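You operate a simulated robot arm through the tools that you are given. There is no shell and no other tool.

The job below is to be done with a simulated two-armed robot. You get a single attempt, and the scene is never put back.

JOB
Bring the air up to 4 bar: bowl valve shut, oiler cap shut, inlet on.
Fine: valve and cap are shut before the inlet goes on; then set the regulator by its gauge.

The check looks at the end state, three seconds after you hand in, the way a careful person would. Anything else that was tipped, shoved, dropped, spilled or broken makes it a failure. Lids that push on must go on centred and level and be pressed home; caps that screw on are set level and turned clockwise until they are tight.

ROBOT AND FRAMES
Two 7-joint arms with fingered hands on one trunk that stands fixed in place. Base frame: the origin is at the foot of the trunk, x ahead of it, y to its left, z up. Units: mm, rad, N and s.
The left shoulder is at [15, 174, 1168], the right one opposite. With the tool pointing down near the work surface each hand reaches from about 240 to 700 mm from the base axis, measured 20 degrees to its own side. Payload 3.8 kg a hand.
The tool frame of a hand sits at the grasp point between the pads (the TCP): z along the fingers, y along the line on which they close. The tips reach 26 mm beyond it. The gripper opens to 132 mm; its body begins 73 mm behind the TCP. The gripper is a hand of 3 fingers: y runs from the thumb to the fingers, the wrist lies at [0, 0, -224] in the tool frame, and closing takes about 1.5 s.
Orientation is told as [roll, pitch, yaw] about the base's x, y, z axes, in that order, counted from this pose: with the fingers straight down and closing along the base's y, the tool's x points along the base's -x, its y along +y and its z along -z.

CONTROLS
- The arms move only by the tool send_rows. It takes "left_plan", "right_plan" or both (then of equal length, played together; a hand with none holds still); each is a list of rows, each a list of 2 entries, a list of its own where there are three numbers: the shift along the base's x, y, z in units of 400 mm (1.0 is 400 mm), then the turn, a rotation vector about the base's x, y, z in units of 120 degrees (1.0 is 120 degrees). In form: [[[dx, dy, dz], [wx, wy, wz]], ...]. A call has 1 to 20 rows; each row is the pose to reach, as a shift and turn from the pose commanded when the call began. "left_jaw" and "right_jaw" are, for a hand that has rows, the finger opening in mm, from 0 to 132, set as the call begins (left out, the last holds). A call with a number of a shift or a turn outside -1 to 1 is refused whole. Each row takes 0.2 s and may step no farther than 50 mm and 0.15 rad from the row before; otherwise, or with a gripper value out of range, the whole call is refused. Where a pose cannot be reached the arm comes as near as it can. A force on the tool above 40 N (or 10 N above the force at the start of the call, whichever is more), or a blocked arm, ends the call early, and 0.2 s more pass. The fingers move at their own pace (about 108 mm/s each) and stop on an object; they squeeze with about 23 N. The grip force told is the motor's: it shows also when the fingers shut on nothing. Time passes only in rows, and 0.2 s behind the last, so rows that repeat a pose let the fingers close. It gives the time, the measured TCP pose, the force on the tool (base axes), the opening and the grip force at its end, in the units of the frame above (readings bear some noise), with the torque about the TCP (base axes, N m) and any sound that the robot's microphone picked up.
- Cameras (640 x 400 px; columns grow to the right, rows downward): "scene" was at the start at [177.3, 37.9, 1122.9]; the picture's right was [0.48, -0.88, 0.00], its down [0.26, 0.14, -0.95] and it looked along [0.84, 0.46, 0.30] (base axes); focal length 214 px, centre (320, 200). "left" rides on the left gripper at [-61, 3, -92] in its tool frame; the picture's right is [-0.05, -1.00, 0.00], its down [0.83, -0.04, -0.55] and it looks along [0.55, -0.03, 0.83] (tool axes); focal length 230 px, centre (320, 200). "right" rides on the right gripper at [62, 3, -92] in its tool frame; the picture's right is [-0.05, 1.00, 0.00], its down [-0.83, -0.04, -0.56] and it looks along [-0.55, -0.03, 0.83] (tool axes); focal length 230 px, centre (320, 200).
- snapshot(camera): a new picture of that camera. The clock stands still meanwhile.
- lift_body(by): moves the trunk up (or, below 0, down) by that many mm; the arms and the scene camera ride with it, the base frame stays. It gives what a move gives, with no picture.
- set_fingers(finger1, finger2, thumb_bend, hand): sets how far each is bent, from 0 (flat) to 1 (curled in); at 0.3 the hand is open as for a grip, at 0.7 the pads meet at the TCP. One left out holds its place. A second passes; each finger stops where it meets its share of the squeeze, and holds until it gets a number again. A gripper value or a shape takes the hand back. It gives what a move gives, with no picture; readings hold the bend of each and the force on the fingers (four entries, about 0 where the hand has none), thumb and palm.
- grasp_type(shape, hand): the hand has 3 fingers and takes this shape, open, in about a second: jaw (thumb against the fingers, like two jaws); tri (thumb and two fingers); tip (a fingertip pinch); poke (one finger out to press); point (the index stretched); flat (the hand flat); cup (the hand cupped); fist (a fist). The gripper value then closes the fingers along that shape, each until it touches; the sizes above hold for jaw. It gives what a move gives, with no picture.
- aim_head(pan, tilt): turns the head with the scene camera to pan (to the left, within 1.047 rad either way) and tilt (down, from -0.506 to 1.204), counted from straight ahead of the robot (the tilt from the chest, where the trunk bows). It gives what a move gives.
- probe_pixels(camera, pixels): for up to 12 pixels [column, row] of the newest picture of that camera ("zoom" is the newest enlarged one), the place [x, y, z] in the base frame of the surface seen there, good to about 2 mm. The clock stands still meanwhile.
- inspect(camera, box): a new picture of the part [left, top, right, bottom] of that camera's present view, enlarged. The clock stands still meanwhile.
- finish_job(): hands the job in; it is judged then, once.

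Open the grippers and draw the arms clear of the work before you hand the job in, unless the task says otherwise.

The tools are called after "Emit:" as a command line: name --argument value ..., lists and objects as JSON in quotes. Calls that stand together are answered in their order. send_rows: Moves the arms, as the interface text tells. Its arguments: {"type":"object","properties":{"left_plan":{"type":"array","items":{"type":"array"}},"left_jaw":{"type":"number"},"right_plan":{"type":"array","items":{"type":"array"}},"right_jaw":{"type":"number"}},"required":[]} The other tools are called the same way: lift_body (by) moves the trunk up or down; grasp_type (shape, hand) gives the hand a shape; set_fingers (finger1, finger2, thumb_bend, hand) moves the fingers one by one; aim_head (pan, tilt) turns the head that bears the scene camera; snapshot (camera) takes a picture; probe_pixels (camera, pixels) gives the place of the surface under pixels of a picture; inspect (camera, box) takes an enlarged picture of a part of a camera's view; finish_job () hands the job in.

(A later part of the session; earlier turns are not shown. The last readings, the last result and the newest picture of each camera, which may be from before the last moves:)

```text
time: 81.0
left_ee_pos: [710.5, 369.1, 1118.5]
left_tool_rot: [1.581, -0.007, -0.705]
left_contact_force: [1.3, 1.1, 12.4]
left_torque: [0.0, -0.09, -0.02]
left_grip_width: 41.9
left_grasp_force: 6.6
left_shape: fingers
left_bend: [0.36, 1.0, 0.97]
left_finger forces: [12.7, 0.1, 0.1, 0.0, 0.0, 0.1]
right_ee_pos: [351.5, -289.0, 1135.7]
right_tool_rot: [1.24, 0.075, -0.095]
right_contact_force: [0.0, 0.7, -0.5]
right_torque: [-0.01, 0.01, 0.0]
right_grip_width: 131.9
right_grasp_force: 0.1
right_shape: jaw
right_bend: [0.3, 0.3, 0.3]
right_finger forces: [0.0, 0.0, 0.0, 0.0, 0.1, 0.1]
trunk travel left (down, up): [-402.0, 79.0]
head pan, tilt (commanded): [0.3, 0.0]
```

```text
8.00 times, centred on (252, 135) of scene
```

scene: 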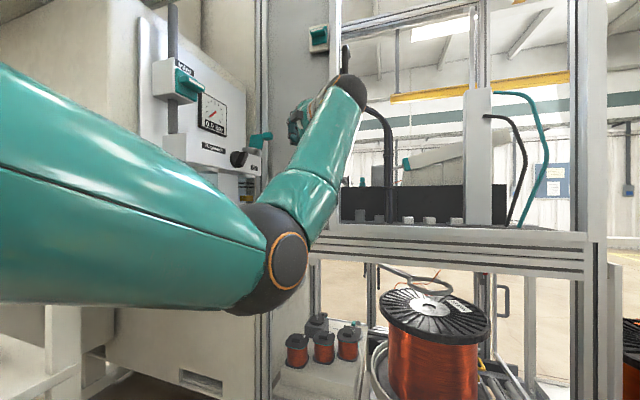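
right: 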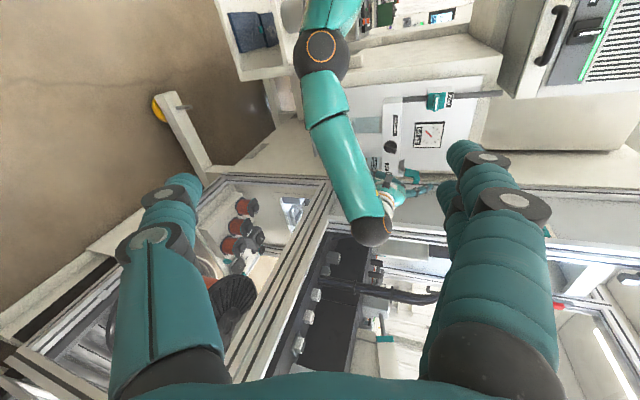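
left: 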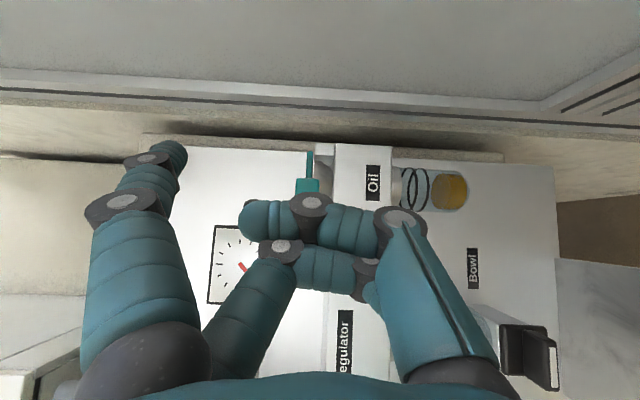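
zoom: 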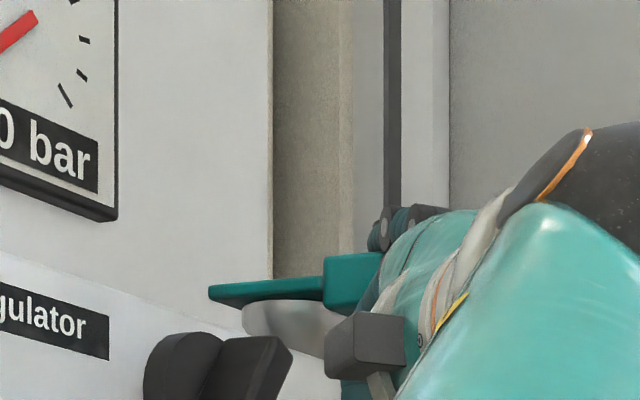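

Pressed with 12.7 N and the cap didn't move further – it is shut. I release the finger and back away from the panel.

Emit:
set_fingers --hand "left" --finger1 0.25

Emit:
send_rows --left_plan '[[[0, 0, 0.04], [0, 0, 0]], [[0, -0.06, 0.08], [0, 0, 0]], [[0, -0.16, 0.1], [0, 0, 0]], [[-0.05, -0.26, 0.1], [0, 0, 0]], [[-0.12, -0.34, 0.1], [0, 0, 0]], [[-0.2, -0.42, 0.1], [0, 0, 0]]]'

Emit:
snapshot --camera "left"

Emit:
snapshot --camera "scene"

```text
time: 82.0
left_ee_pos: [712.1, 370.5, 1115.3]
left_tool_rot: [1.578, -0.006, -0.705]
left_contact_force: [-0.3, 0.4, 1.2]
left_torque: [0.01, 0.02, -0.01]
left_grip_width: 49.9
left_grasp_force: 0.1
left_shape: fingers
left_bend: [0.25, 1.0, 0.97]
left_finger forces: [0.0, 0.0, 0.0, 0.1, 0.1, 0.0]
right_ee_pos: [351.8, -288.2, 1135.5]
right_tool_rot: [1.24, 0.077, -0.093]
right_contact_force: [0.4, -0.2, 0.2]
right_torque: [0.0, 0.04, 0.02]
right_grip_width: 132.0
right_grasp_force: 0.0
right_shape: jaw
right_bend: [0.3, 0.3, 0.3]
right_finger forces: [0.1, 0.0, 0.0, 0.0, 0.0, 0.1]
trunk travel left (down, up): [-402.0, 79.0]
head pan, tilt (commanded): [0.3, 0.0]
```

```text
time: 83.4
left_ee_pos: [629.5, 200.4, 1156.1]
left_tool_rot: [1.58, -0.004, -0.701]
left_contact_force: [-0.1, 0.0, 0.1]
left_torque: [0.02, 0.0, -0.02]
left_grip_width: 50.2
left_grasp_force: 0.0
left_shape: fingers
left_bend: [0.25, 1.0, 0.97]
left_finger forces: [0.0, 0.0, 0.0, 0.0, 0.1, 0.0]
right_ee_pos: [350.7, -289.0, 1135.6]
right_tool_rot: [1.241, 0.077, -0.093]
right_contact_force: [-0.1, -0.6, 0.2]
right_torque: [0.01, -0.01, 0.02]
right_grip_width: 132.0
right_grasp_force: 0.1
right_shape: jaw
right_bend: [0.3, 0.3, 0.3]
right_finger forces: [0.0, 0.0, 0.0, 0.0, 0.0, 0.1]
trunk travel left (down, up): [-402.0, 79.0]
head pan, tilt (commanded): [0.3, 0.0]
```

```text
taken
```

left: 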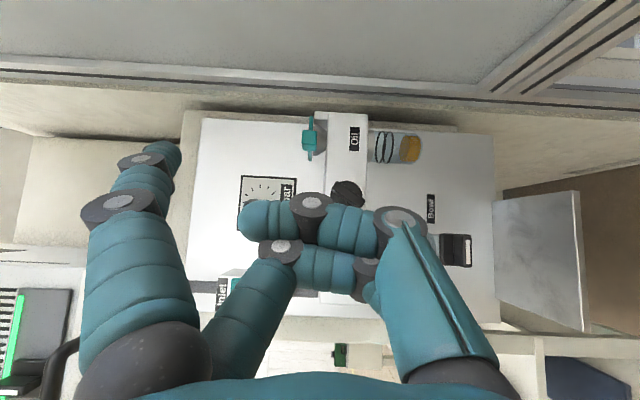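

```text
taken
```

scene: 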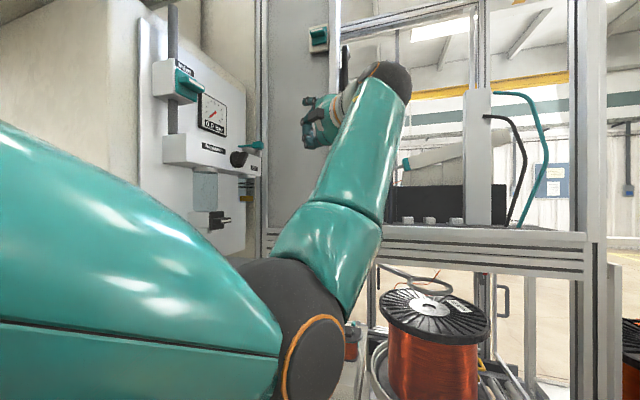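

The cap stays flat over the cup (scene (252,146)). Next I yaw the hand back to face the panel squarely and test whether finger 1 and the thumb can still open as a pinch with finger 2 left curled.

Emit:
send_rows --left_plan '[[[-0.02, 0.0, 0], [0, 0, 0.06]], [[-0.04, 0.0, 0], [0, 0, 0.12]], [[-0.06, 0.0, 0], [0, 0, 0.18]], [[-0.08, 0.0, 0], [0, 0, 0.24]], [[-0.1, 0.0, 0], [0, 0, 0.3]], [[-0.1, 0.0, 0], [0, 0, 0.335]]]'

Emit:
set_fingers --hand "left" --finger1 0.4 --finger2 1.0 --thumb_bend 0.5

Emit:
snapshot --camera "left"

```text
time: 84.8
left_ee_pos: [591.2, 201.5, 1154.5]
left_tool_rot: [1.577, -0.006, -0.002]
left_contact_force: [-0.6, -0.7, 0.2]
left_torque: [-0.03, -0.02, 0.05]
left_grip_width: 50.0
left_grasp_force: 0.0
left_shape: fingers
left_bend: [0.25, 1.0, 0.97]
left_finger forces: [0.0, 0.0, 0.0, 0.1, 0.0, 0.0]
right_ee_pos: [351.6, -288.3, 1136.3]
right_tool_rot: [1.24, 0.077, -0.091]
right_contact_force: [0.1, 0.3, 0.1]
right_torque: [-0.01, 0.01, 0.02]
right_grip_width: 131.7
right_grasp_force: 0.0
right_shape: jaw
right_bend: [0.3, 0.3, 0.3]
right_finger forces: [0.0, 0.1, 0.0, 0.1, 0.1, 0.0]
trunk travel left (down, up): [-402.0, 79.0]
head pan, tilt (commanded): [0.3, 0.0]
```

```text
time: 85.8
left_ee_pos: [591.0, 200.9, 1155.4]
left_tool_rot: [1.577, -0.006, -0.003]
left_contact_force: [-0.4, -0.2, 0.2]
left_torque: [0.01, 0.01, -0.02]
left_grip_width: 75.8
left_grasp_force: 0.0
left_shape: fingers
left_bend: [0.4, 0.95, 0.5]
left_finger forces: [0.0, 0.0, 0.0, 0.0, 0.1, 0.0]
right_ee_pos: [352.0, -288.8, 1136.3]
right_tool_rot: [1.241, 0.077, -0.092]
right_contact_force: [0.6, 0.0, -0.5]
right_torque: [0.03, 0.03, 0.0]
right_grip_width: 131.9
right_grasp_force: 0.0
right_shape: jaw
right_bend: [0.3, 0.3, 0.3]
right_finger forces: [0.0, 0.0, 0.0, 0.0, 0.1, 0.0]
trunk travel left (down, up): [-402.0, 79.0]
head pan, tilt (commanded): [0.3, 0.0]
```

```text
taken
```

left: 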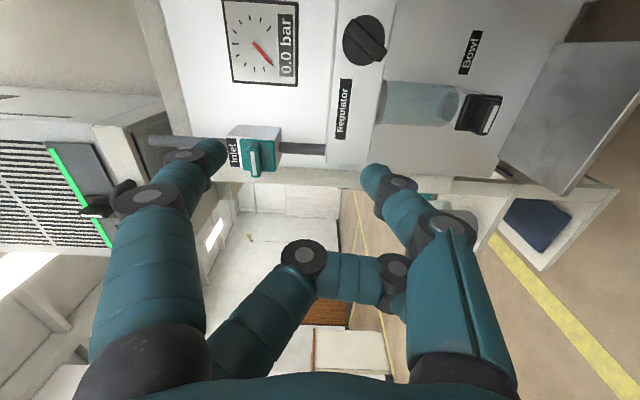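

Finger 1 and thumb make a usable pinch (opening ~76 mm) with finger 2 well behind. I measure the inlet handle (255,157) and regulator precisely from here.

Emit:
inspect --camera "left" --box '[208, 112, 304, 172]'

Emit:
probe_pixels --camera "zoom" --pixels '[[220, 220], [420, 200], [280, 210], [300, 300], [310, 380], [290, 180], [340, 250], [350, 390], [240, 330], [440, 370], [200, 200], [460, 180]]'

```text
6.67 times, centred on (256, 142) of left
```

zoom: 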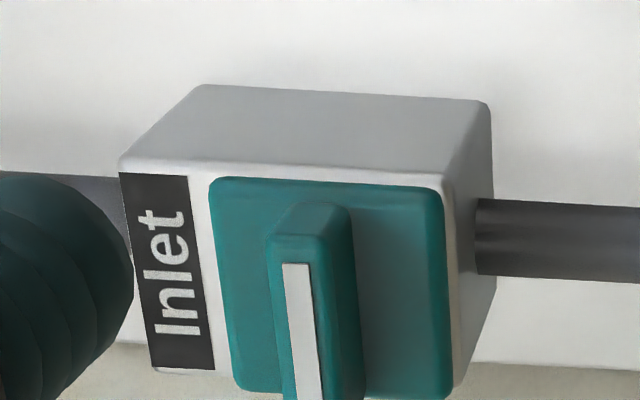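

```text
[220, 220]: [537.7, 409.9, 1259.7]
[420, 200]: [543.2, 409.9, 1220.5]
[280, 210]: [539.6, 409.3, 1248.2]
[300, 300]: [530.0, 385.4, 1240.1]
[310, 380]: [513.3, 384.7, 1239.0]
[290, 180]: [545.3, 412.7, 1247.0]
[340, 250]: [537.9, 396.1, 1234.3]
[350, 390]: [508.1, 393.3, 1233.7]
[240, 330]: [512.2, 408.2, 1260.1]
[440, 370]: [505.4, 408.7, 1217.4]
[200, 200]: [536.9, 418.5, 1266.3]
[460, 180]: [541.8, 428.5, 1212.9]
```

Inlet handle: bar along x, z≈1233–1246, front face y≈385, plate at y≈409, centre about (523, 1239.5). I move in front of it at y≈300 and rehearse the −90° roll there in free space.

Emit:
send_rows --left_plan '[[[-0.043, 0.062, 0.053], [0, 0, 0]], [[-0.086, 0.124, 0.105], [0, 0, 0]], [[-0.13, 0.186, 0.158], [0, 0, 0]], [[-0.1725, 0.2475, 0.21], [0, 0, 0]]]'

Emit:
send_rows --left_plan '[[[0, 0, 0], [0, -0.0625, 0]], [[0, 0, 0], [0, -0.125, 0]], [[0, 0, 0], [0, -0.1875, 0]], [[0, 0, 0], [0, -0.25, 0]], [[0, 0, 0], [0, -0.3125, 0]], [[0, 0, 0], [0, -0.375, 0]], [[0, 0, 0], [0, -0.4375, 0]], [[0, 0, 0], [0, -0.5, 0]], [[0, 0, 0], [0, -0.5625, 0]], [[0, 0, 0], [0, -0.625, 0]], [[0, 0, 0], [0, -0.6875, 0]], [[0, 0, 0], [0, -0.75, 0]]]'

Emit:
snapshot --camera "left"

```text
time: 86.8
left_ee_pos: [521.1, 299.5, 1241.1]
left_tool_rot: [1.579, -0.006, -0.004]
left_contact_force: [-0.3, -0.6, 0.4]
left_torque: [0.02, 0.02, 0.0]
left_grip_width: 75.5
left_grasp_force: 0.1
left_shape: fingers
left_bend: [0.4, 0.95, 0.5]
left_finger forces: [0.0, 0.1, 0.1, 0.0, 0.0, 0.1]
right_ee_pos: [352.6, -288.6, 1135.4]
right_tool_rot: [1.239, 0.077, -0.091]
right_contact_force: [-0.5, -0.6, -0.7]
right_torque: [-0.03, 0.02, 0.03]
right_grip_width: 131.7
right_grasp_force: 0.1
right_shape: jaw
right_bend: [0.3, 0.3, 0.3]
right_finger forces: [0.0, 0.0, 0.0, 0.0, 0.0, 0.0]
trunk travel left (down, up): [-402.0, 79.0]
head pan, tilt (commanded): [0.3, 0.0]
```

```text
time: 89.4
left_ee_pos: [522.4, 300.4, 1238.8]
left_tool_rot: [-2.015, -1.561, -2.69]
left_contact_force: [0.5, 0.0, -0.2]
left_torque: [0.01, 0.0, -0.01]
left_grip_width: 75.8
left_grasp_force: 0.1
left_shape: fingers
left_bend: [0.4, 0.95, 0.5]
left_finger forces: [0.0, 0.0, 0.0, 0.1, 0.0, 0.0]
right_ee_pos: [351.5, -289.0, 1134.8]
right_tool_rot: [1.239, 0.076, -0.093]
right_contact_force: [0.2, -1.0, 0.1]
right_torque: [0.01, -0.04, -0.01]
right_grip_width: 132.1
right_grasp_force: 0.2
right_shape: jaw
right_bend: [0.3, 0.3, 0.3]
right_finger forces: [0.0, 0.0, 0.0, 0.0, 0.0, 0.0]
trunk travel left (down, up): [-402.0, 79.0]
head pan, tilt (commanded): [0.3, 0.0]
```

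```text
taken
```

left: 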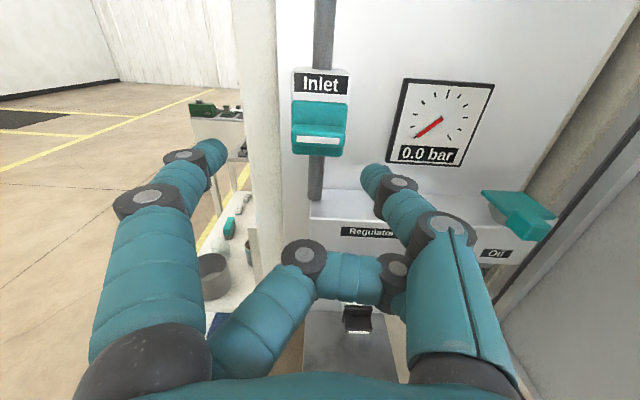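

The full −90° roll works here. This view also shows the cap closed at (520,212); I enlarge it and the gauge before gripping the inlet.

Emit:
inspect --camera "left" --box '[456, 170, 584, 270]'

Emit:
probe_pixels --camera "zoom" --pixels '[[170, 130], [250, 120], [350, 150], [420, 180], [300, 180], [380, 220], [330, 230], [390, 270], [450, 210], [300, 220], [230, 200], [420, 250]]'

Emit:
inspect --camera "left" --box '[270, 60, 366, 170]'

```text
4.00 times, centred on (520, 220) of left
```

zoom: 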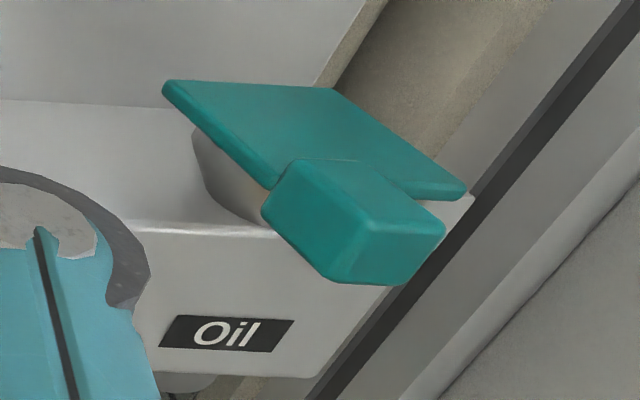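

```text
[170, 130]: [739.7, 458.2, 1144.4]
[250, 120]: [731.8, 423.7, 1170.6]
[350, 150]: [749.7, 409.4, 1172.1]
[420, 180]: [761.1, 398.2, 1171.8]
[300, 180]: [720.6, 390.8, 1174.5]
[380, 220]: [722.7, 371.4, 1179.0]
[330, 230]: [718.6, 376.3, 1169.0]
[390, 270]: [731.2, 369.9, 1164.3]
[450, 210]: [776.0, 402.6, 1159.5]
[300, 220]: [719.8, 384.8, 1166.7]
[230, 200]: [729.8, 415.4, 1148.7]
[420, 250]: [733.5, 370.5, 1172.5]
```

```text
3.64 times, centred on (318, 115) of left
```

zoom: 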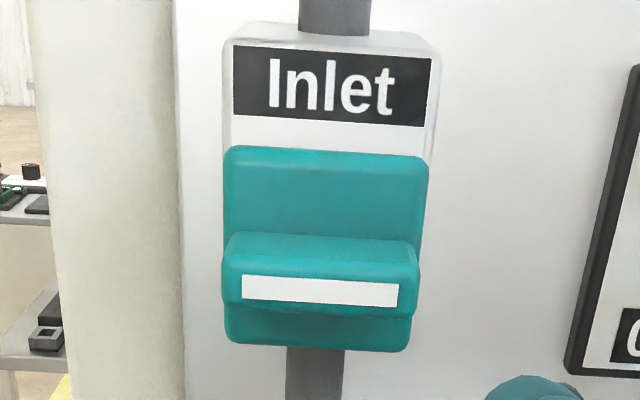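

The cap top is level (z 1170.6–1172 across it): shut. Valve and cap are shut, so I roll back to 0 and advance with finger 1 above and thumb below the horizontal inlet handle.

Emit:
send_rows --left_plan '[[[0, 0, 0], [0, 0.0625, 0]], [[0, 0, 0], [0, 0.125, 0]], [[0, 0, 0], [0, 0.1875, 0]], [[0, 0, 0], [0, 0.25, 0]], [[0, 0, 0], [0, 0.3125, 0]], [[0, 0, 0], [0, 0.375, 0]], [[0, 0, 0], [0, 0.4375, 0]], [[0, 0, 0], [0, 0.5, 0]], [[0, 0, 0], [0, 0.5625, 0]], [[0, 0, 0], [0, 0.625, 0]], [[0, 0.03, 0], [0, 0.6875, 0]], [[0, 0.08, 0], [0, 0.75, 0]], [[0, 0.13, 0], [0, 0.75, 0]]]'

Emit:
snapshot --camera "left"

```text
time: 92.2
left_ee_pos: [522.1, 352.8, 1238.3]
left_tool_rot: [1.578, -0.004, -0.004]
left_contact_force: [-0.1, -0.6, -0.5]
left_torque: [0.03, 0.02, 0.0]
left_grip_width: 75.8
left_grasp_force: 0.1
left_shape: fingers
left_bend: [0.4, 0.95, 0.5]
left_finger forces: [0.0, 0.0, 0.0, 0.0, 0.0, 0.0]
right_ee_pos: [351.1, -287.8, 1135.0]
right_tool_rot: [1.238, 0.077, -0.092]
right_contact_force: [-0.7, -0.6, 0.5]
right_torque: [0.0, -0.01, -0.01]
right_grip_width: 132.1
right_grasp_force: 0.0
right_shape: jaw
right_bend: [0.3, 0.3, 0.3]
right_finger forces: [0.0, 0.1, 0.1, 0.0, 0.0, 0.0]
trunk travel left (down, up): [-402.0, 79.0]
head pan, tilt (commanded): [0.3, 0.0]
```

```text
taken
```

left: 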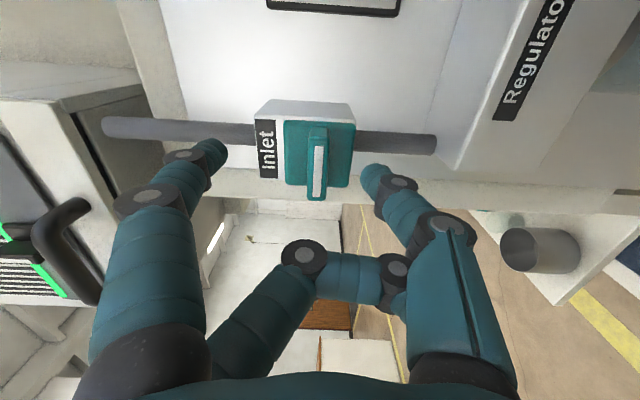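

The handle (316,165) lies centred between finger 1 (210,150) and thumb (372,175). I advance 23 mm and close both onto the bar.

Emit:
send_rows --left_plan '[[[0, 0.03, 0.002], [0, 0, 0]], [[0, 0.058, 0.003], [0, 0, 0]], [[0, 0.058, 0.003], [0, 0, 0]]]'

Emit:
set_fingers --hand "left" --finger1 0.8 --thumb_bend 0.8

Emit:
snapshot --camera "left"

```text
time: 93.0
left_ee_pos: [522.0, 375.3, 1241.6]
left_tool_rot: [1.579, -0.006, -0.004]
left_contact_force: [-0.2, 0.8, 0.6]
left_torque: [-0.02, -0.01, -0.01]
left_grip_width: 75.6
left_grasp_force: 0.1
left_shape: fingers
left_bend: [0.4, 0.95, 0.5]
left_finger forces: [0.0, 0.1, 0.0, 0.1, 0.0, 0.0]
right_ee_pos: [351.3, -287.0, 1136.2]
right_tool_rot: [1.239, 0.075, -0.092]
right_contact_force: [0.3, 0.1, 0.7]
right_torque: [0.02, 0.0, 0.0]
right_grip_width: 131.7
right_grasp_force: 0.0
right_shape: jaw
right_bend: [0.3, 0.3, 0.3]
right_finger forces: [0.0, 0.1, 0.0, 0.0, 0.0, 0.0]
trunk travel left (down, up): [-402.0, 79.0]
head pan, tilt (commanded): [0.3, 0.0]
```

```text
time: 94.0
left_ee_pos: [523.6, 379.3, 1237.7]
left_tool_rot: [1.575, -0.003, -0.001]
left_contact_force: [-3.3, 7.4, -18.3]
left_torque: [-0.3, -0.03, 0.1]
left_grip_width: 12.0
left_grasp_force: 14.7
left_shape: fingers
left_bend: [0.68, 0.97, 0.68]
left_finger forces: [6.3, 0.0, 0.0, 0.0, 23.6, 0.0]
right_ee_pos: [352.2, -285.8, 1135.7]
right_tool_rot: [1.237, 0.077, -0.096]
right_contact_force: [-0.2, 0.3, 1.2]
right_torque: [0.01, 0.0, -0.02]
right_grip_width: 132.0
right_grasp_force: 0.1
right_shape: jaw
right_bend: [0.3, 0.3, 0.3]
right_finger forces: [0.0, 0.0, 0.0, 0.0, 0.0, 0.1]
trunk travel left (down, up): [-402.0, 79.0]
head pan, tilt (commanded): [0.3, 0.0]
```

```text
taken
```

left: 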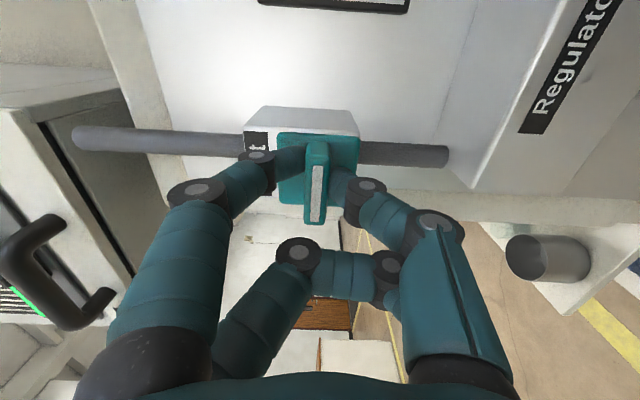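

Both sides hold the bar (finger 6 N, thumb 24 N). I test a counter-clockwise turn (about −y) of 12°.

Emit:
send_rows --left_plan '[[[0, 0, 0], [0, -0.03, 0]], [[0, 0, 0], [0, -0.065, 0]], [[0, 0, 0], [0, -0.1, 0]]]'

Emit:
snapshot --camera "left"

```text
time: 94.8
left_ee_pos: [523.0, 378.8, 1237.9]
left_tool_rot: [1.574, -0.213, 0.001]
left_contact_force: [-3.4, 5.2, -20.8]
left_torque: [-0.33, 0.07, 0.12]
left_grip_width: 10.2
left_grasp_force: 15.8
left_shape: fingers
left_bend: [0.69, 0.96, 0.68]
left_finger forces: [6.2, 0.0, 0.0, 0.1, 26.5, 0.1]
right_ee_pos: [351.7, -286.7, 1135.3]
right_tool_rot: [1.238, 0.076, -0.094]
right_contact_force: [0.6, -0.4, 0.0]
right_torque: [0.01, 0.0, 0.01]
right_grip_width: 132.0
right_grasp_force: 0.1
right_shape: jaw
right_bend: [0.3, 0.3, 0.3]
right_finger forces: [0.0, 0.1, 0.0, 0.1, 0.0, 0.0]
trunk travel left (down, up): [-402.0, 79.0]
head pan, tilt (commanded): [0.3, 0.0]
```

```text
taken
```

left: 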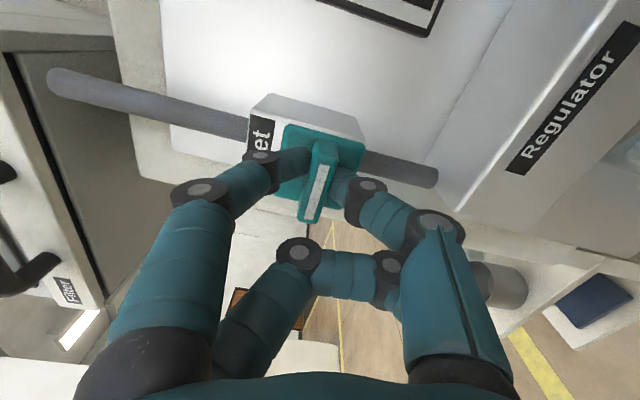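

The bar stayed put: with only one finger opposite the thumb, the grip just pivots on it. I'll instead push the bar's right end upward with the thumb alone. First I release: finger 1 wide, thumb down, and undo the 12° roll.

Emit:
set_fingers --hand "left" --finger1 0.25 --thumb_bend 0.55

Emit:
send_rows --left_plan '[[[0, 0, 0], [0, 0.035, 0]], [[0, 0, 0], [0, 0.07, 0]], [[0, 0, 0], [0, 0.1, 0]]]'

Emit:
inspect --camera "left" --box '[200, 90, 440, 240]'

```text
time: 95.8
left_ee_pos: [521.8, 375.7, 1240.8]
left_tool_rot: [1.577, -0.216, -0.003]
left_contact_force: [-0.2, 0.4, -1.0]
left_torque: [0.0, -0.01, 0.02]
left_grip_width: 88.7
left_grasp_force: 0.2
left_shape: fingers
left_bend: [0.25, 0.96, 0.55]
left_finger forces: [0.0, 0.0, 0.1, 0.0, 0.1, 0.0]
right_ee_pos: [351.3, -288.6, 1136.5]
right_tool_rot: [1.241, 0.078, -0.093]
right_contact_force: [0.5, 0.1, 0.0]
right_torque: [0.01, 0.0, 0.0]
right_grip_width: 132.0
right_grasp_force: 0.1
right_shape: jaw
right_bend: [0.3, 0.3, 0.3]
right_finger forces: [0.1, 0.0, 0.0, 0.0, 0.0, 0.0]
trunk travel left (down, up): [-402.0, 79.0]
head pan, tilt (commanded): [0.3, 0.0]
```

```text
time: 96.6
left_ee_pos: [522.1, 375.5, 1241.1]
left_tool_rot: [1.578, -0.003, -0.003]
left_contact_force: [0.2, -0.4, 0.5]
left_torque: [0.0, -0.01, 0.01]
left_grip_width: 88.6
left_grasp_force: 0.1
left_shape: fingers
left_bend: [0.25, 0.96, 0.55]
left_finger forces: [0.0, 0.0, 0.0, 0.1, 0.0, 0.1]
right_ee_pos: [350.8, -287.9, 1135.2]
right_tool_rot: [1.239, 0.076, -0.093]
right_contact_force: [0.0, 0.1, -0.7]
right_torque: [-0.01, 0.0, 0.05]
right_grip_width: 131.3
right_grasp_force: 0.0
right_shape: jaw
right_bend: [0.3, 0.3, 0.3]
right_finger forces: [0.0, 0.0, 0.0, 0.1, 0.0, 0.1]
trunk travel left (down, up): [-402.0, 79.0]
head pan, tilt (commanded): [0.3, 0.0]
```

```text
2.67 times, centred on (320, 165) of left
```

zoom: 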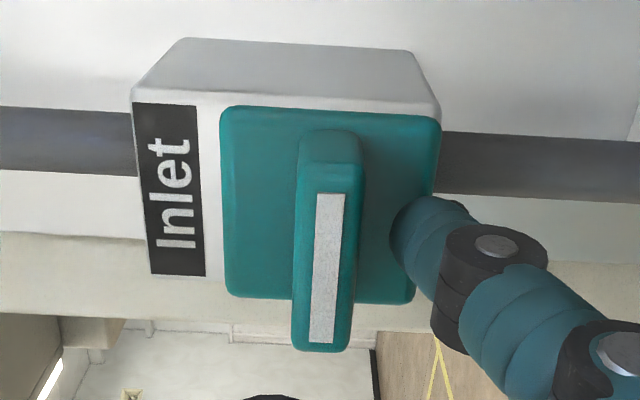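

The handle is still horizontal; the thumb tip sits just below its middle. I shift 14 mm toward +x and lift so the thumb raises the bar's right end, following the arc part-way.

Emit:
send_rows --left_plan '[[[0.035, 0, 0], [0, 0, 0]], [[0.035, 0, 0.017], [0, 0, 0]], [[0.043, 0, 0.03], [0, 0, 0]], [[0.051, 0, 0.042], [0, 0, 0]], [[0.055, 0, 0.055], [0, 0, 0]]]'

Emit:
inspect --camera "left" --box '[200, 90, 440, 240]'

```text
time: 97.8
left_ee_pos: [545.1, 374.6, 1261.9]
left_tool_rot: [1.574, -0.003, -0.004]
left_contact_force: [-2.1, -1.6, -8.1]
left_torque: [-0.27, 0.03, 0.08]
left_grip_width: 99.5
left_grasp_force: 3.6
left_shape: fingers
left_bend: [0.25, 0.94, 0.53]
left_finger forces: [0.0, 0.1, 0.0, 0.1, 6.5, 0.1]
right_ee_pos: [351.8, -288.5, 1135.6]
right_tool_rot: [1.237, 0.078, -0.093]
right_contact_force: [0.3, -0.6, 0.5]
right_torque: [-0.02, 0.0, 0.0]
right_grip_width: 131.6
right_grasp_force: 0.1
right_shape: jaw
right_bend: [0.3, 0.3, 0.3]
right_finger forces: [0.0, 0.1, 0.0, 0.0, 0.0, 0.0]
trunk travel left (down, up): [-402.0, 79.0]
head pan, tilt (commanded): [0.3, 0.0]
```

```text
2.67 times, centred on (320, 165) of left
```

zoom: 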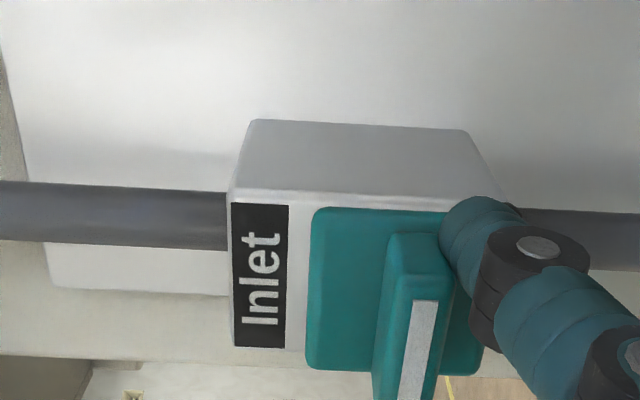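

The thumb pushes up at the bar's right end with ~7 N and it hasn't turned yet. I let the thumb motor squeeze upward to raise the torque and see if it gives.

Emit:
set_fingers --hand "left" --thumb_bend 0.7

Emit:
inspect --camera "left" --box '[200, 90, 440, 240]'

```text
time: 98.8
left_ee_pos: [546.5, 377.1, 1260.7]
left_tool_rot: [1.575, -0.001, -0.004]
left_contact_force: [6.4, 0.6, -18.1]
left_torque: [-0.41, -0.25, -0.18]
left_grip_width: 96.1
left_grasp_force: 8.3
left_shape: fingers
left_bend: [0.25, 0.94, 0.58]
left_finger forces: [0.1, 0.0, 0.1, 0.0, 16.3, 0.1]
right_ee_pos: [353.1, -286.9, 1135.8]
right_tool_rot: [1.236, 0.079, -0.093]
right_contact_force: [0.5, 0.3, -0.2]
right_torque: [0.0, 0.02, -0.01]
right_grip_width: 132.1
right_grasp_force: 0.0
right_shape: jaw
right_bend: [0.3, 0.3, 0.3]
right_finger forces: [0.0, 0.0, 0.1, 0.1, 0.1, 0.1]
trunk travel left (down, up): [-402.0, 79.0]
head pan, tilt (commanded): [0.3, 0.0]
```

```text
2.67 times, centred on (320, 165) of left
```

zoom: 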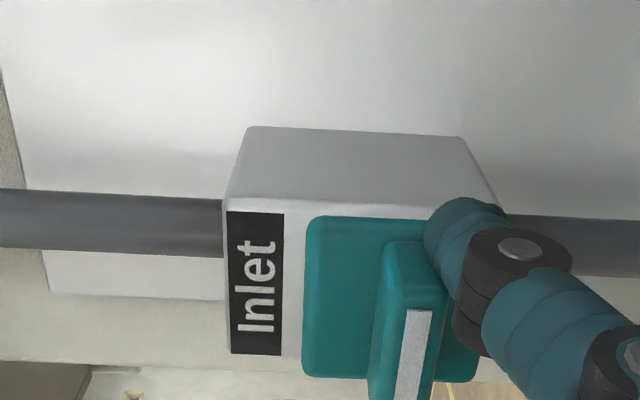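

At 16 N the bar still doesn't turn counter-clockwise, so this way looks like its stop. I release, move under the left end, and try lifting that (clockwise) gently.

Emit:
set_fingers --hand "left" --thumb_bend 0.53

Emit:
send_rows --left_plan '[[[0, 0, -0.03], [0, 0, 0]], [[0, 0, -0.06], [0, 0, 0]], [[-0.04, 0, -0.06], [0, 0, 0]], [[-0.08, 0, -0.06], [0, 0, 0]], [[-0.092, 0, -0.05], [0, 0, 0]], [[-0.092, 0, -0.033], [0, 0, 0]], [[-0.092, 0, -0.02], [0, 0, 0]]]'

Emit:
inspect --camera "left" --box '[200, 90, 440, 240]'

```text
time: 99.8
left_ee_pos: [545.1, 376.0, 1263.0]
left_tool_rot: [1.58, -0.004, -0.002]
left_contact_force: [6.8, -0.1, -4.4]
left_torque: [-0.1, -0.24, -0.18]
left_grip_width: 100.5
left_grasp_force: 3.4
left_shape: fingers
left_bend: [0.25, 0.94, 0.52]
left_finger forces: [0.1, 0.0, 0.0, 0.0, 6.5, 0.0]
right_ee_pos: [351.0, -289.0, 1135.0]
right_tool_rot: [1.241, 0.077, -0.093]
right_contact_force: [-0.1, 0.3, 0.4]
right_torque: [0.05, 0.03, 0.01]
right_grip_width: 131.9
right_grasp_force: 0.0
right_shape: jaw
right_bend: [0.3, 0.3, 0.3]
right_finger forces: [0.0, 0.0, 0.1, 0.0, 0.0, 0.0]
trunk travel left (down, up): [-402.0, 79.0]
head pan, tilt (commanded): [0.3, 0.0]
```

```text
time: 101.4
left_ee_pos: [507.6, 376.6, 1256.1]
left_tool_rot: [1.579, -0.004, -0.003]
left_contact_force: [0.2, 0.2, -0.9]
left_torque: [-0.02, 0.02, 0.02]
left_grip_width: 95.3
left_grasp_force: 0.3
left_shape: fingers
left_bend: [0.25, 0.95, 0.53]
left_finger forces: [0.1, 0.0, 0.0, 0.0, 0.3, 0.1]
right_ee_pos: [351.1, -288.1, 1135.6]
right_tool_rot: [1.24, 0.078, -0.092]
right_contact_force: [0.2, 0.0, -0.8]
right_torque: [-0.01, 0.0, 0.03]
right_grip_width: 132.2
right_grasp_force: 0.1
right_shape: jaw
right_bend: [0.3, 0.3, 0.3]
right_finger forces: [0.0, 0.0, 0.0, 0.1, 0.0, 0.0]
trunk travel left (down, up): [-402.0, 79.0]
head pan, tilt (commanded): [0.3, 0.0]
```

```text
2.67 times, centred on (320, 165) of left
```

zoom: 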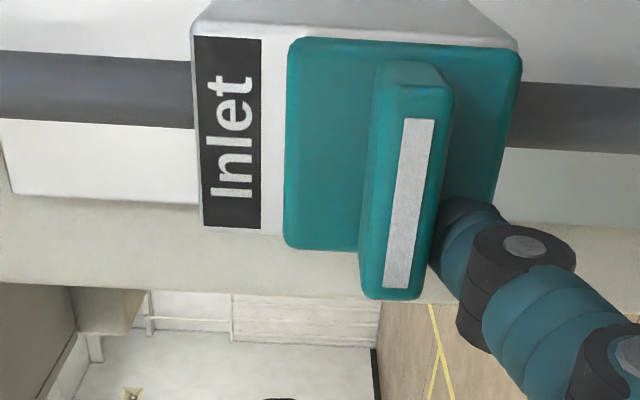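

The thumb now touches the underside of the left end (≈0.3 N). I lift 9 mm along the mirrored arc and watch whether it turns clockwise.

Emit:
send_rows --left_plan '[[[-0.008, 0, 0.011], [0, 0, 0]], [[-0.016, 0, 0.022], [0, 0, 0]], [[-0.016, 0, 0.022], [0, 0, 0]]]'

Emit:
inspect --camera "left" --box '[200, 90, 440, 240]'

```text
time: 102.2
left_ee_pos: [500.8, 376.0, 1264.2]
left_tool_rot: [1.58, -0.003, 0.0]
left_contact_force: [-0.3, 0.4, -1.5]
left_torque: [-0.04, 0.0, -0.02]
left_grip_width: 96.3
left_grasp_force: 0.2
left_shape: fingers
left_bend: [0.25, 0.95, 0.53]
left_finger forces: [0.0, 0.0, 0.1, 0.0, 1.1, 0.1]
right_ee_pos: [351.4, -288.8, 1136.8]
right_tool_rot: [1.24, 0.076, -0.092]
right_contact_force: [-0.3, 0.1, -0.3]
right_torque: [0.0, 0.02, -0.02]
right_grip_width: 131.8
right_grasp_force: 0.0
right_shape: jaw
right_bend: [0.3, 0.3, 0.3]
right_finger forces: [0.0, 0.0, 0.0, 0.0, 0.0, 0.0]
trunk travel left (down, up): [-402.0, 79.0]
head pan, tilt (commanded): [0.3, 0.0]
```

```text
2.67 times, centred on (320, 165) of left
```

zoom: 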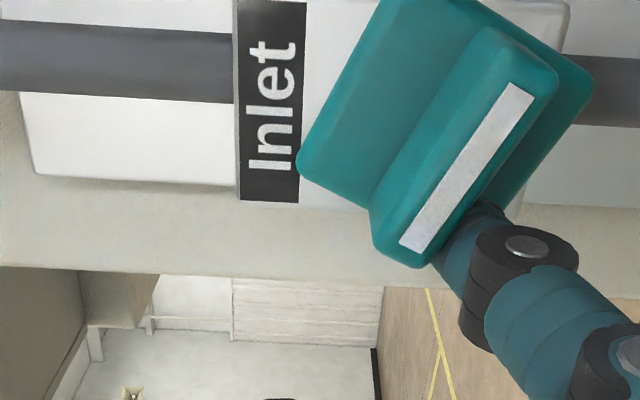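

It turns clockwise freely (about 30° already, ~1 N), so clockwise is the way on. I follow the arc up to vertical.

Emit:
send_rows --left_plan '[[[-0.0035, 0, 0.013], [0, 0, 0]], [[-0.003, 0, 0.027], [0, 0, 0]], [[0.0005, 0, 0.04], [0, 0, 0]], [[0.0075, 0, 0.052], [0, 0, 0]]]'

Emit:
inspect --camera "left" --box '[200, 60, 440, 210]'

```text
time: 103.2
left_ee_pos: [503.9, 376.5, 1286.0]
left_tool_rot: [1.579, -0.005, -0.004]
left_contact_force: [-0.4, 0.3, 0.4]
left_torque: [0.0, 0.02, -0.02]
left_grip_width: 95.1
left_grasp_force: 0.0
left_shape: fingers
left_bend: [0.25, 0.95, 0.53]
left_finger forces: [0.0, 0.0, 0.0, 0.0, 0.0, 0.1]
right_ee_pos: [351.9, -287.4, 1136.2]
right_tool_rot: [1.237, 0.076, -0.092]
right_contact_force: [-0.9, -1.1, -0.1]
right_torque: [0.05, 0.02, 0.0]
right_grip_width: 131.8
right_grasp_force: 0.1
right_shape: jaw
right_bend: [0.3, 0.3, 0.3]
right_finger forces: [0.1, 0.1, 0.1, 0.0, 0.0, 0.0]
trunk travel left (down, up): [-402.0, 79.0]
head pan, tilt (commanded): [0.3, 0.0]
```

```text
2.67 times, centred on (320, 135) of left
```

zoom: 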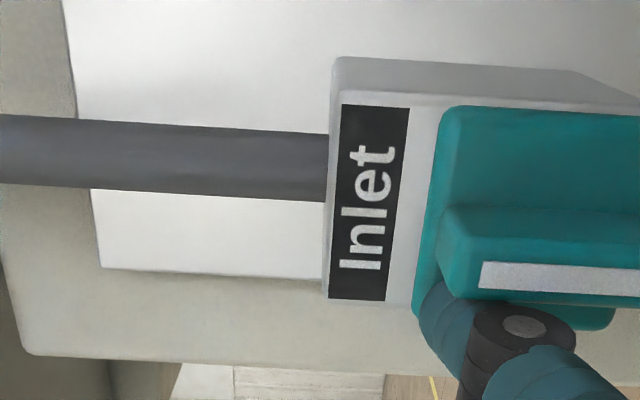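

The handle is nearly upright now. I nudge the thumb +x a few millimetres to bring it fully to its stop.

Emit:
send_rows --left_plan '[[[0.006, 0, 0.003], [0, 0, 0]], [[0.012, 0, 0.003], [0, 0, 0]], [[0.018, 0, 0.003], [0, 0, 0]]]'

Emit:
inspect --camera "left" --box '[240, 60, 480, 210]'

```text
time: 104.0
left_ee_pos: [506.6, 375.3, 1288.0]
left_tool_rot: [1.577, -0.006, 0.002]
left_contact_force: [-19.0, -2.5, -3.6]
left_torque: [-0.13, 0.65, 0.32]
left_grip_width: 96.6
left_grasp_force: 9.6
left_shape: fingers
left_bend: [0.25, 0.95, 0.53]
left_finger forces: [0.1, 0.1, 0.0, 0.1, 18.5, 0.0]
right_ee_pos: [348.4, -289.4, 1137.0]
right_tool_rot: [1.24, 0.077, -0.093]
right_contact_force: [0.2, 0.2, 1.2]
right_torque: [0.01, -0.04, 0.0]
right_grip_width: 132.2
right_grasp_force: 0.1
right_shape: jaw
right_bend: [0.3, 0.3, 0.3]
right_finger forces: [0.1, 0.0, 0.0, 0.0, 0.0, 0.0]
trunk travel left (down, up): [-402.0, 79.0]
head pan, tilt (commanded): [0.3, 0.0]
```

```text
2.67 times, centred on (360, 135) of left
```

zoom: 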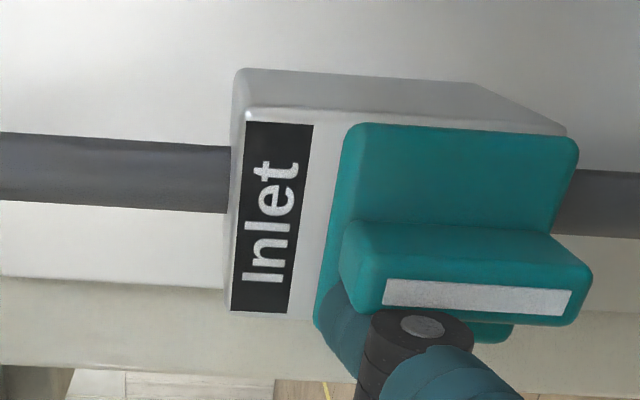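

The handle stands upright against its stop (19 N). I ease off −x, then withdraw along −y and look at the gauge.

Emit:
send_rows --left_plan '[[[-0.015, 0, 0], [0, 0, 0]], [[-0.03, 0, 0], [0, 0, 0]], [[-0.03, -0.08, 0], [0, 0, 0]], [[-0.03, -0.17, 0], [0, 0, 0]], [[-0.0, -0.27, -0.05], [0, 0, 0]], [[0.1, -0.35, -0.12], [0, 0, 0]], [[0.2, -0.4, -0.2], [0, 0, 0]], [[0.28, -0.42, -0.28], [0, 0, 0]]]'

Emit:
snapshot --camera "left"

Emit:
snapshot --camera "scene"

```text
refused: row 6 steps farther than a row can; nothing moved
```

```text
taken
```

left: 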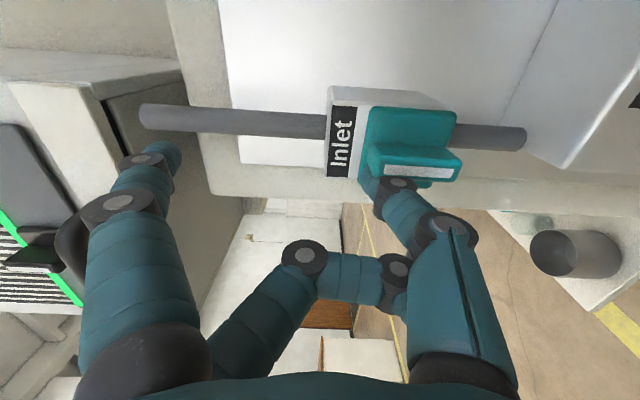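

```text
taken
```

scene: 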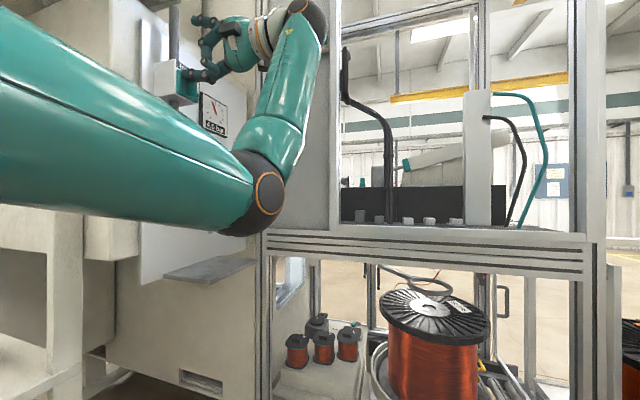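

The call was refused for one step being too long; nothing moved. I resend the withdrawal with shorter steps.

Emit:
send_rows --left_plan '[[[-0.015, 0, 0], [0, 0, 0]], [[-0.03, 0, 0], [0, 0, 0]], [[-0.03, -0.08, 0], [0, 0, 0]], [[-0.03, -0.17, 0], [0, 0, 0]], [[-0.0, -0.26, -0.04], [0, 0, 0]], [[0.07, -0.32, -0.1], [0, 0, 0]], [[0.14, -0.37, -0.17], [0, 0, 0]], [[0.21, -0.42, -0.24], [0, 0, 0]]]'

Emit:
snapshot --camera "left"

Emit:
snapshot --camera "scene"

```text
time: 105.8
left_ee_pos: [596.3, 205.1, 1186.3]
left_tool_rot: [1.58, -0.005, -0.002]
left_contact_force: [-0.2, 0.5, -0.2]
left_torque: [0.04, 0.03, -0.01]
left_grip_width: 95.2
left_grasp_force: 0.1
left_shape: fingers
left_bend: [0.25, 0.95, 0.53]
left_finger forces: [0.0, 0.0, 0.1, 0.0, 0.0, 0.0]
right_ee_pos: [352.0, -288.6, 1135.7]
right_tool_rot: [1.238, 0.077, -0.092]
right_contact_force: [-0.3, 0.5, 0.6]
right_torque: [-0.01, -0.02, 0.0]
right_grip_width: 131.8
right_grasp_force: 0.1
right_shape: jaw
right_bend: [0.3, 0.3, 0.3]
right_finger forces: [0.0, 0.0, 0.0, 0.0, 0.1, 0.0]
trunk travel left (down, up): [-402.0, 79.0]
head pan, tilt (commanded): [0.3, 0.0]
```

```text
taken
```

left: 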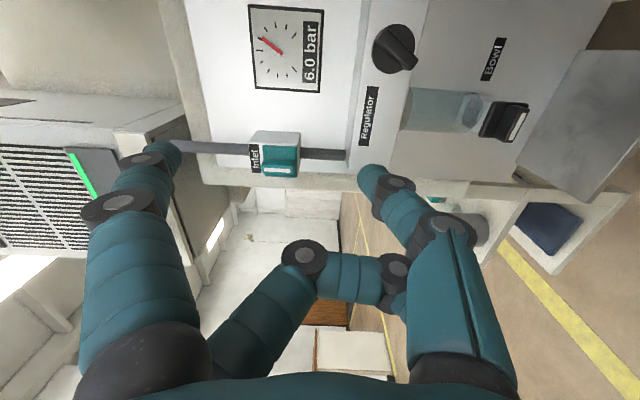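

```text
taken
```

scene: 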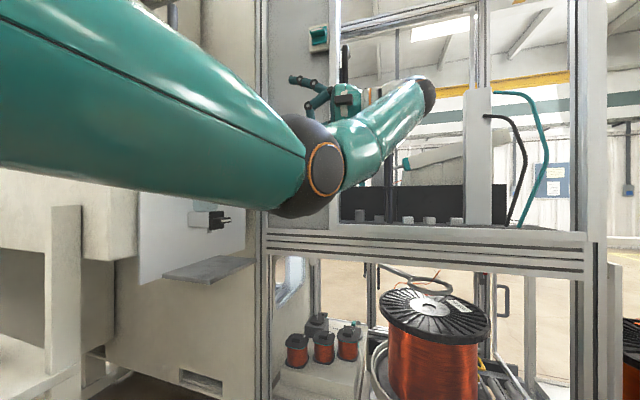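

Inlet is upright and the gauge now reads about 6.0 bar. I enlarge the gauge and the regulator to note the knob's present angle.

Emit:
inspect --camera "left" --box '[230, 0, 422, 120]'

Emit:
probe_pixels --camera "zoom" --pixels '[[490, 100], [560, 100], [540, 150], [600, 210], [520, 90], [570, 160], [620, 230], [550, 60], [590, 180]]'

Emit:
inspect --camera "left" --box '[240, 0, 336, 95]'

```text
3.33 times, centred on (326, 60) of left
```

zoom: 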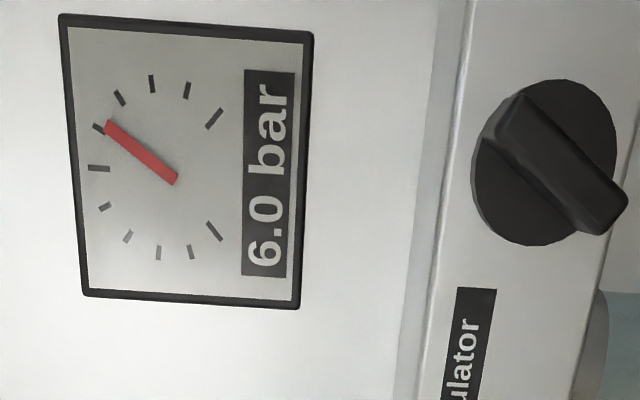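

```text
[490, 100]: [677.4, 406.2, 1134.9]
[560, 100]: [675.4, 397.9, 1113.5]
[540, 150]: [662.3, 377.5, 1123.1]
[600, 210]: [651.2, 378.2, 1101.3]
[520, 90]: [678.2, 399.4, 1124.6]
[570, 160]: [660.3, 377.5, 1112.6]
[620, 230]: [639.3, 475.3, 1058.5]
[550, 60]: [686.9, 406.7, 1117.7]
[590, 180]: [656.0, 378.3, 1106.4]
```

```text
4.21 times, centred on (288, 48) of left
```

zoom: 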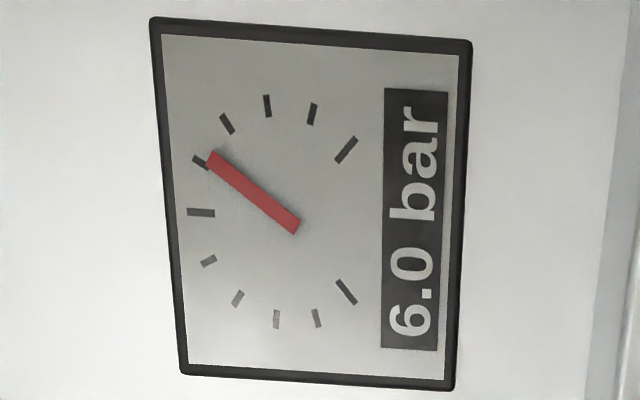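

The gauge shows 6.0 bar, so the regulator must come down by 2. I'll push the knob bar's upper end toward −x (counter-clockwise) with the side of the thumb; first I stage in front at (690, 300, 1166) with a slight yaw.

Emit:
send_rows --left_plan '[[[0.06, 0.06, -0.012], [0, 0, -0.03]], [[0.118, 0.12, -0.025], [0, 0, -0.06]], [[0.176, 0.18, -0.038], [0, 0, -0.09]], [[0.235, 0.2375, -0.05], [0, 0, -0.125]]]'

Emit:
snapshot --camera "left"

```text
time: 106.8
left_ee_pos: [690.4, 304.0, 1169.2]
left_tool_rot: [1.578, -0.006, -0.266]
left_contact_force: [0.0, 0.4, 0.4]
left_torque: [-0.03, 0.03, 0.0]
left_grip_width: 95.0
left_grasp_force: 0.0
left_shape: fingers
left_bend: [0.25, 0.95, 0.53]
left_finger forces: [0.0, 0.1, 0.0, 0.0, 0.1, 0.0]
right_ee_pos: [352.8, -287.7, 1135.0]
right_tool_rot: [1.239, 0.078, -0.091]
right_contact_force: [-0.1, -1.0, -0.2]
right_torque: [-0.01, -0.03, 0.01]
right_grip_width: 131.6
right_grasp_force: 0.0
right_shape: jaw
right_bend: [0.3, 0.3, 0.3]
right_finger forces: [0.0, 0.0, 0.0, 0.0, 0.0, 0.0]
trunk travel left (down, up): [-402.0, 79.0]
head pan, tilt (commanded): [0.3, 0.0]
```

```text
taken
```

left: 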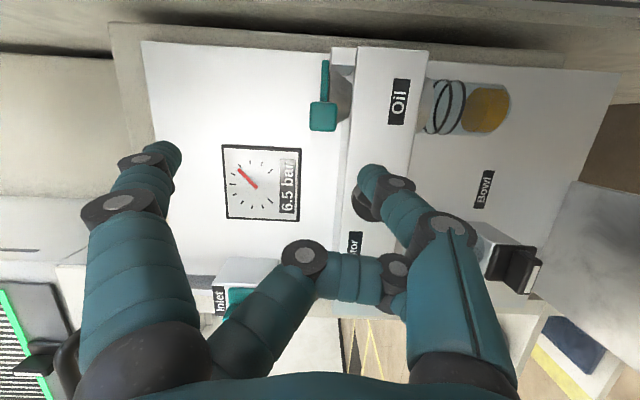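

The gauge has crept up to 6.5 bar, so it's still filling. I wait a couple of seconds here and read again.

Emit:
send_rows --left_plan '[[[0, 0, 0], [0, 0, 0]], [[0, 0, 0], [0, 0, 0]], [[0, 0, 0], [0, 0, 0]], [[0, 0, 0], [0, 0, 0]], [[0, 0, 0], [0, 0, 0]], [[0, 0, 0], [0, 0, 0]], [[0, 0, 0], [0, 0, 0]], [[0, 0, 0], [0, 0, 0]], [[0, 0, 0], [0, 0, 0]], [[0, 0, 0], [0, 0, 0]], [[0, 0, 0], [0, 0, 0]], [[0, 0, 0], [0, 0, 0]], [[0, 0, 0], [0, 0, 0]], [[0, 0, 0], [0, 0, 0]], [[0, 0, 0], [0, 0, 0]]]'

Emit:
inspect --camera "left" --box '[200, 120, 424, 260]'

Emit:
probe_pixels --camera "zoom" --pixels '[[490, 140], [470, 160], [510, 150], [530, 180], [450, 180], [460, 230], [480, 260], [440, 200], [500, 200]]'

```text
time: 110.0
left_ee_pos: [689.3, 302.6, 1169.7]
left_tool_rot: [1.58, -0.005, -0.266]
left_contact_force: [0.0, 0.3, 0.0]
left_torque: [-0.03, -0.01, -0.04]
left_grip_width: 95.2
left_grasp_force: 0.1
left_shape: fingers
left_bend: [0.25, 0.95, 0.53]
left_finger forces: [0.1, 0.0, 0.0, 0.0, 0.0, 0.0]
right_ee_pos: [352.2, -288.8, 1136.1]
right_tool_rot: [1.238, 0.077, -0.092]
right_contact_force: [-0.1, 0.2, -0.3]
right_torque: [0.02, 0.02, -0.04]
right_grip_width: 131.7
right_grasp_force: 0.1
right_shape: jaw
right_bend: [0.3, 0.3, 0.3]
right_finger forces: [0.0, 0.0, 0.1, 0.0, 0.0, 0.0]
trunk travel left (down, up): [-402.0, 79.0]
head pan, tilt (commanded): [0.3, 0.0]
```

```text
2.86 times, centred on (312, 190) of left
```

zoom: 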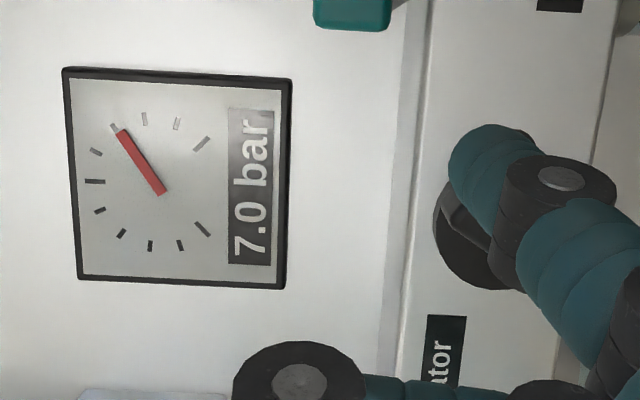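

```text
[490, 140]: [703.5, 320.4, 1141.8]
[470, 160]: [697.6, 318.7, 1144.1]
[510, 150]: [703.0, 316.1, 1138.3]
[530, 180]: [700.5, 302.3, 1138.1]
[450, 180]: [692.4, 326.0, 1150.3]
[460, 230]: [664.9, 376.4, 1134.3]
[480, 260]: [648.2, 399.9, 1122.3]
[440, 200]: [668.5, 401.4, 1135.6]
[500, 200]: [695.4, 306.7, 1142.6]
```

Now 7.0 bar and nearly settled. I advance so the thumb lies just right of the knob bar's upper end (thumb centre ≈(694, ~385 tip, 1132)).

Emit:
send_rows --left_plan '[[[0, 0.05, -0.015], [0, 0, 0]], [[0, 0.1, -0.015], [0, 0, 0]], [[0, 0.148, -0.015], [0, 0, 0]]]'

Emit:
snapshot --camera "left"

Emit:
inspect --camera "left" --box '[280, 120, 440, 250]'

```text
time: 110.8
left_ee_pos: [689.3, 361.5, 1164.3]
left_tool_rot: [1.578, -0.005, -0.265]
left_contact_force: [-0.4, 0.5, -0.3]
left_torque: [0.02, 0.03, -0.05]
left_grip_width: 95.1
left_grasp_force: 0.0
left_shape: fingers
left_bend: [0.25, 0.95, 0.53]
left_finger forces: [0.1, 0.0, 0.0, 0.0, 0.1, 0.0]
right_ee_pos: [352.3, -287.7, 1136.1]
right_tool_rot: [1.238, 0.077, -0.094]
right_contact_force: [-0.1, -0.6, 0.2]
right_torque: [-0.02, -0.01, 0.0]
right_grip_width: 132.0
right_grasp_force: 0.1
right_shape: jaw
right_bend: [0.3, 0.3, 0.3]
right_finger forces: [0.0, 0.1, 0.1, 0.0, 0.0, 0.0]
trunk travel left (down, up): [-402.0, 79.0]
head pan, tilt (commanded): [0.3, 0.0]
```

```text
taken
```

left: 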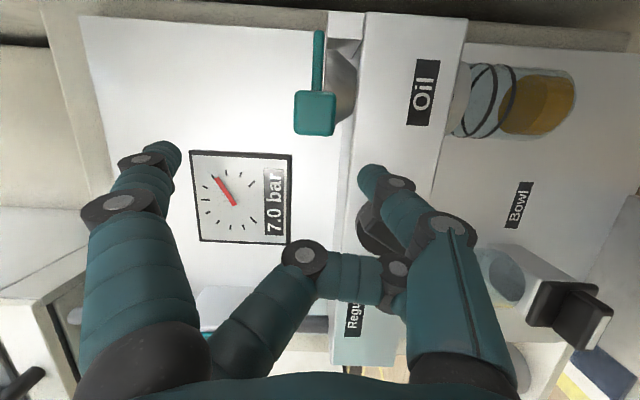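

```text
3.08 times, centred on (360, 185) of left
```

zoom: 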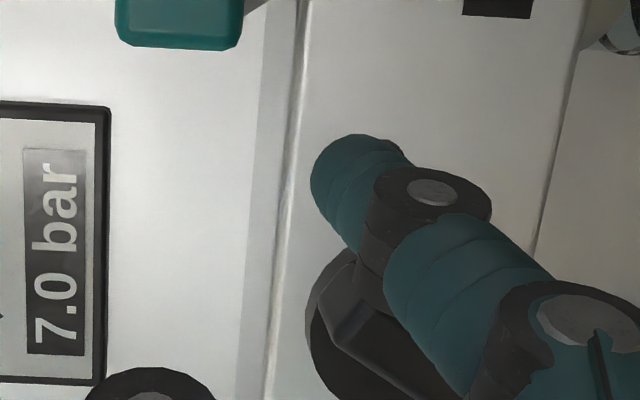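

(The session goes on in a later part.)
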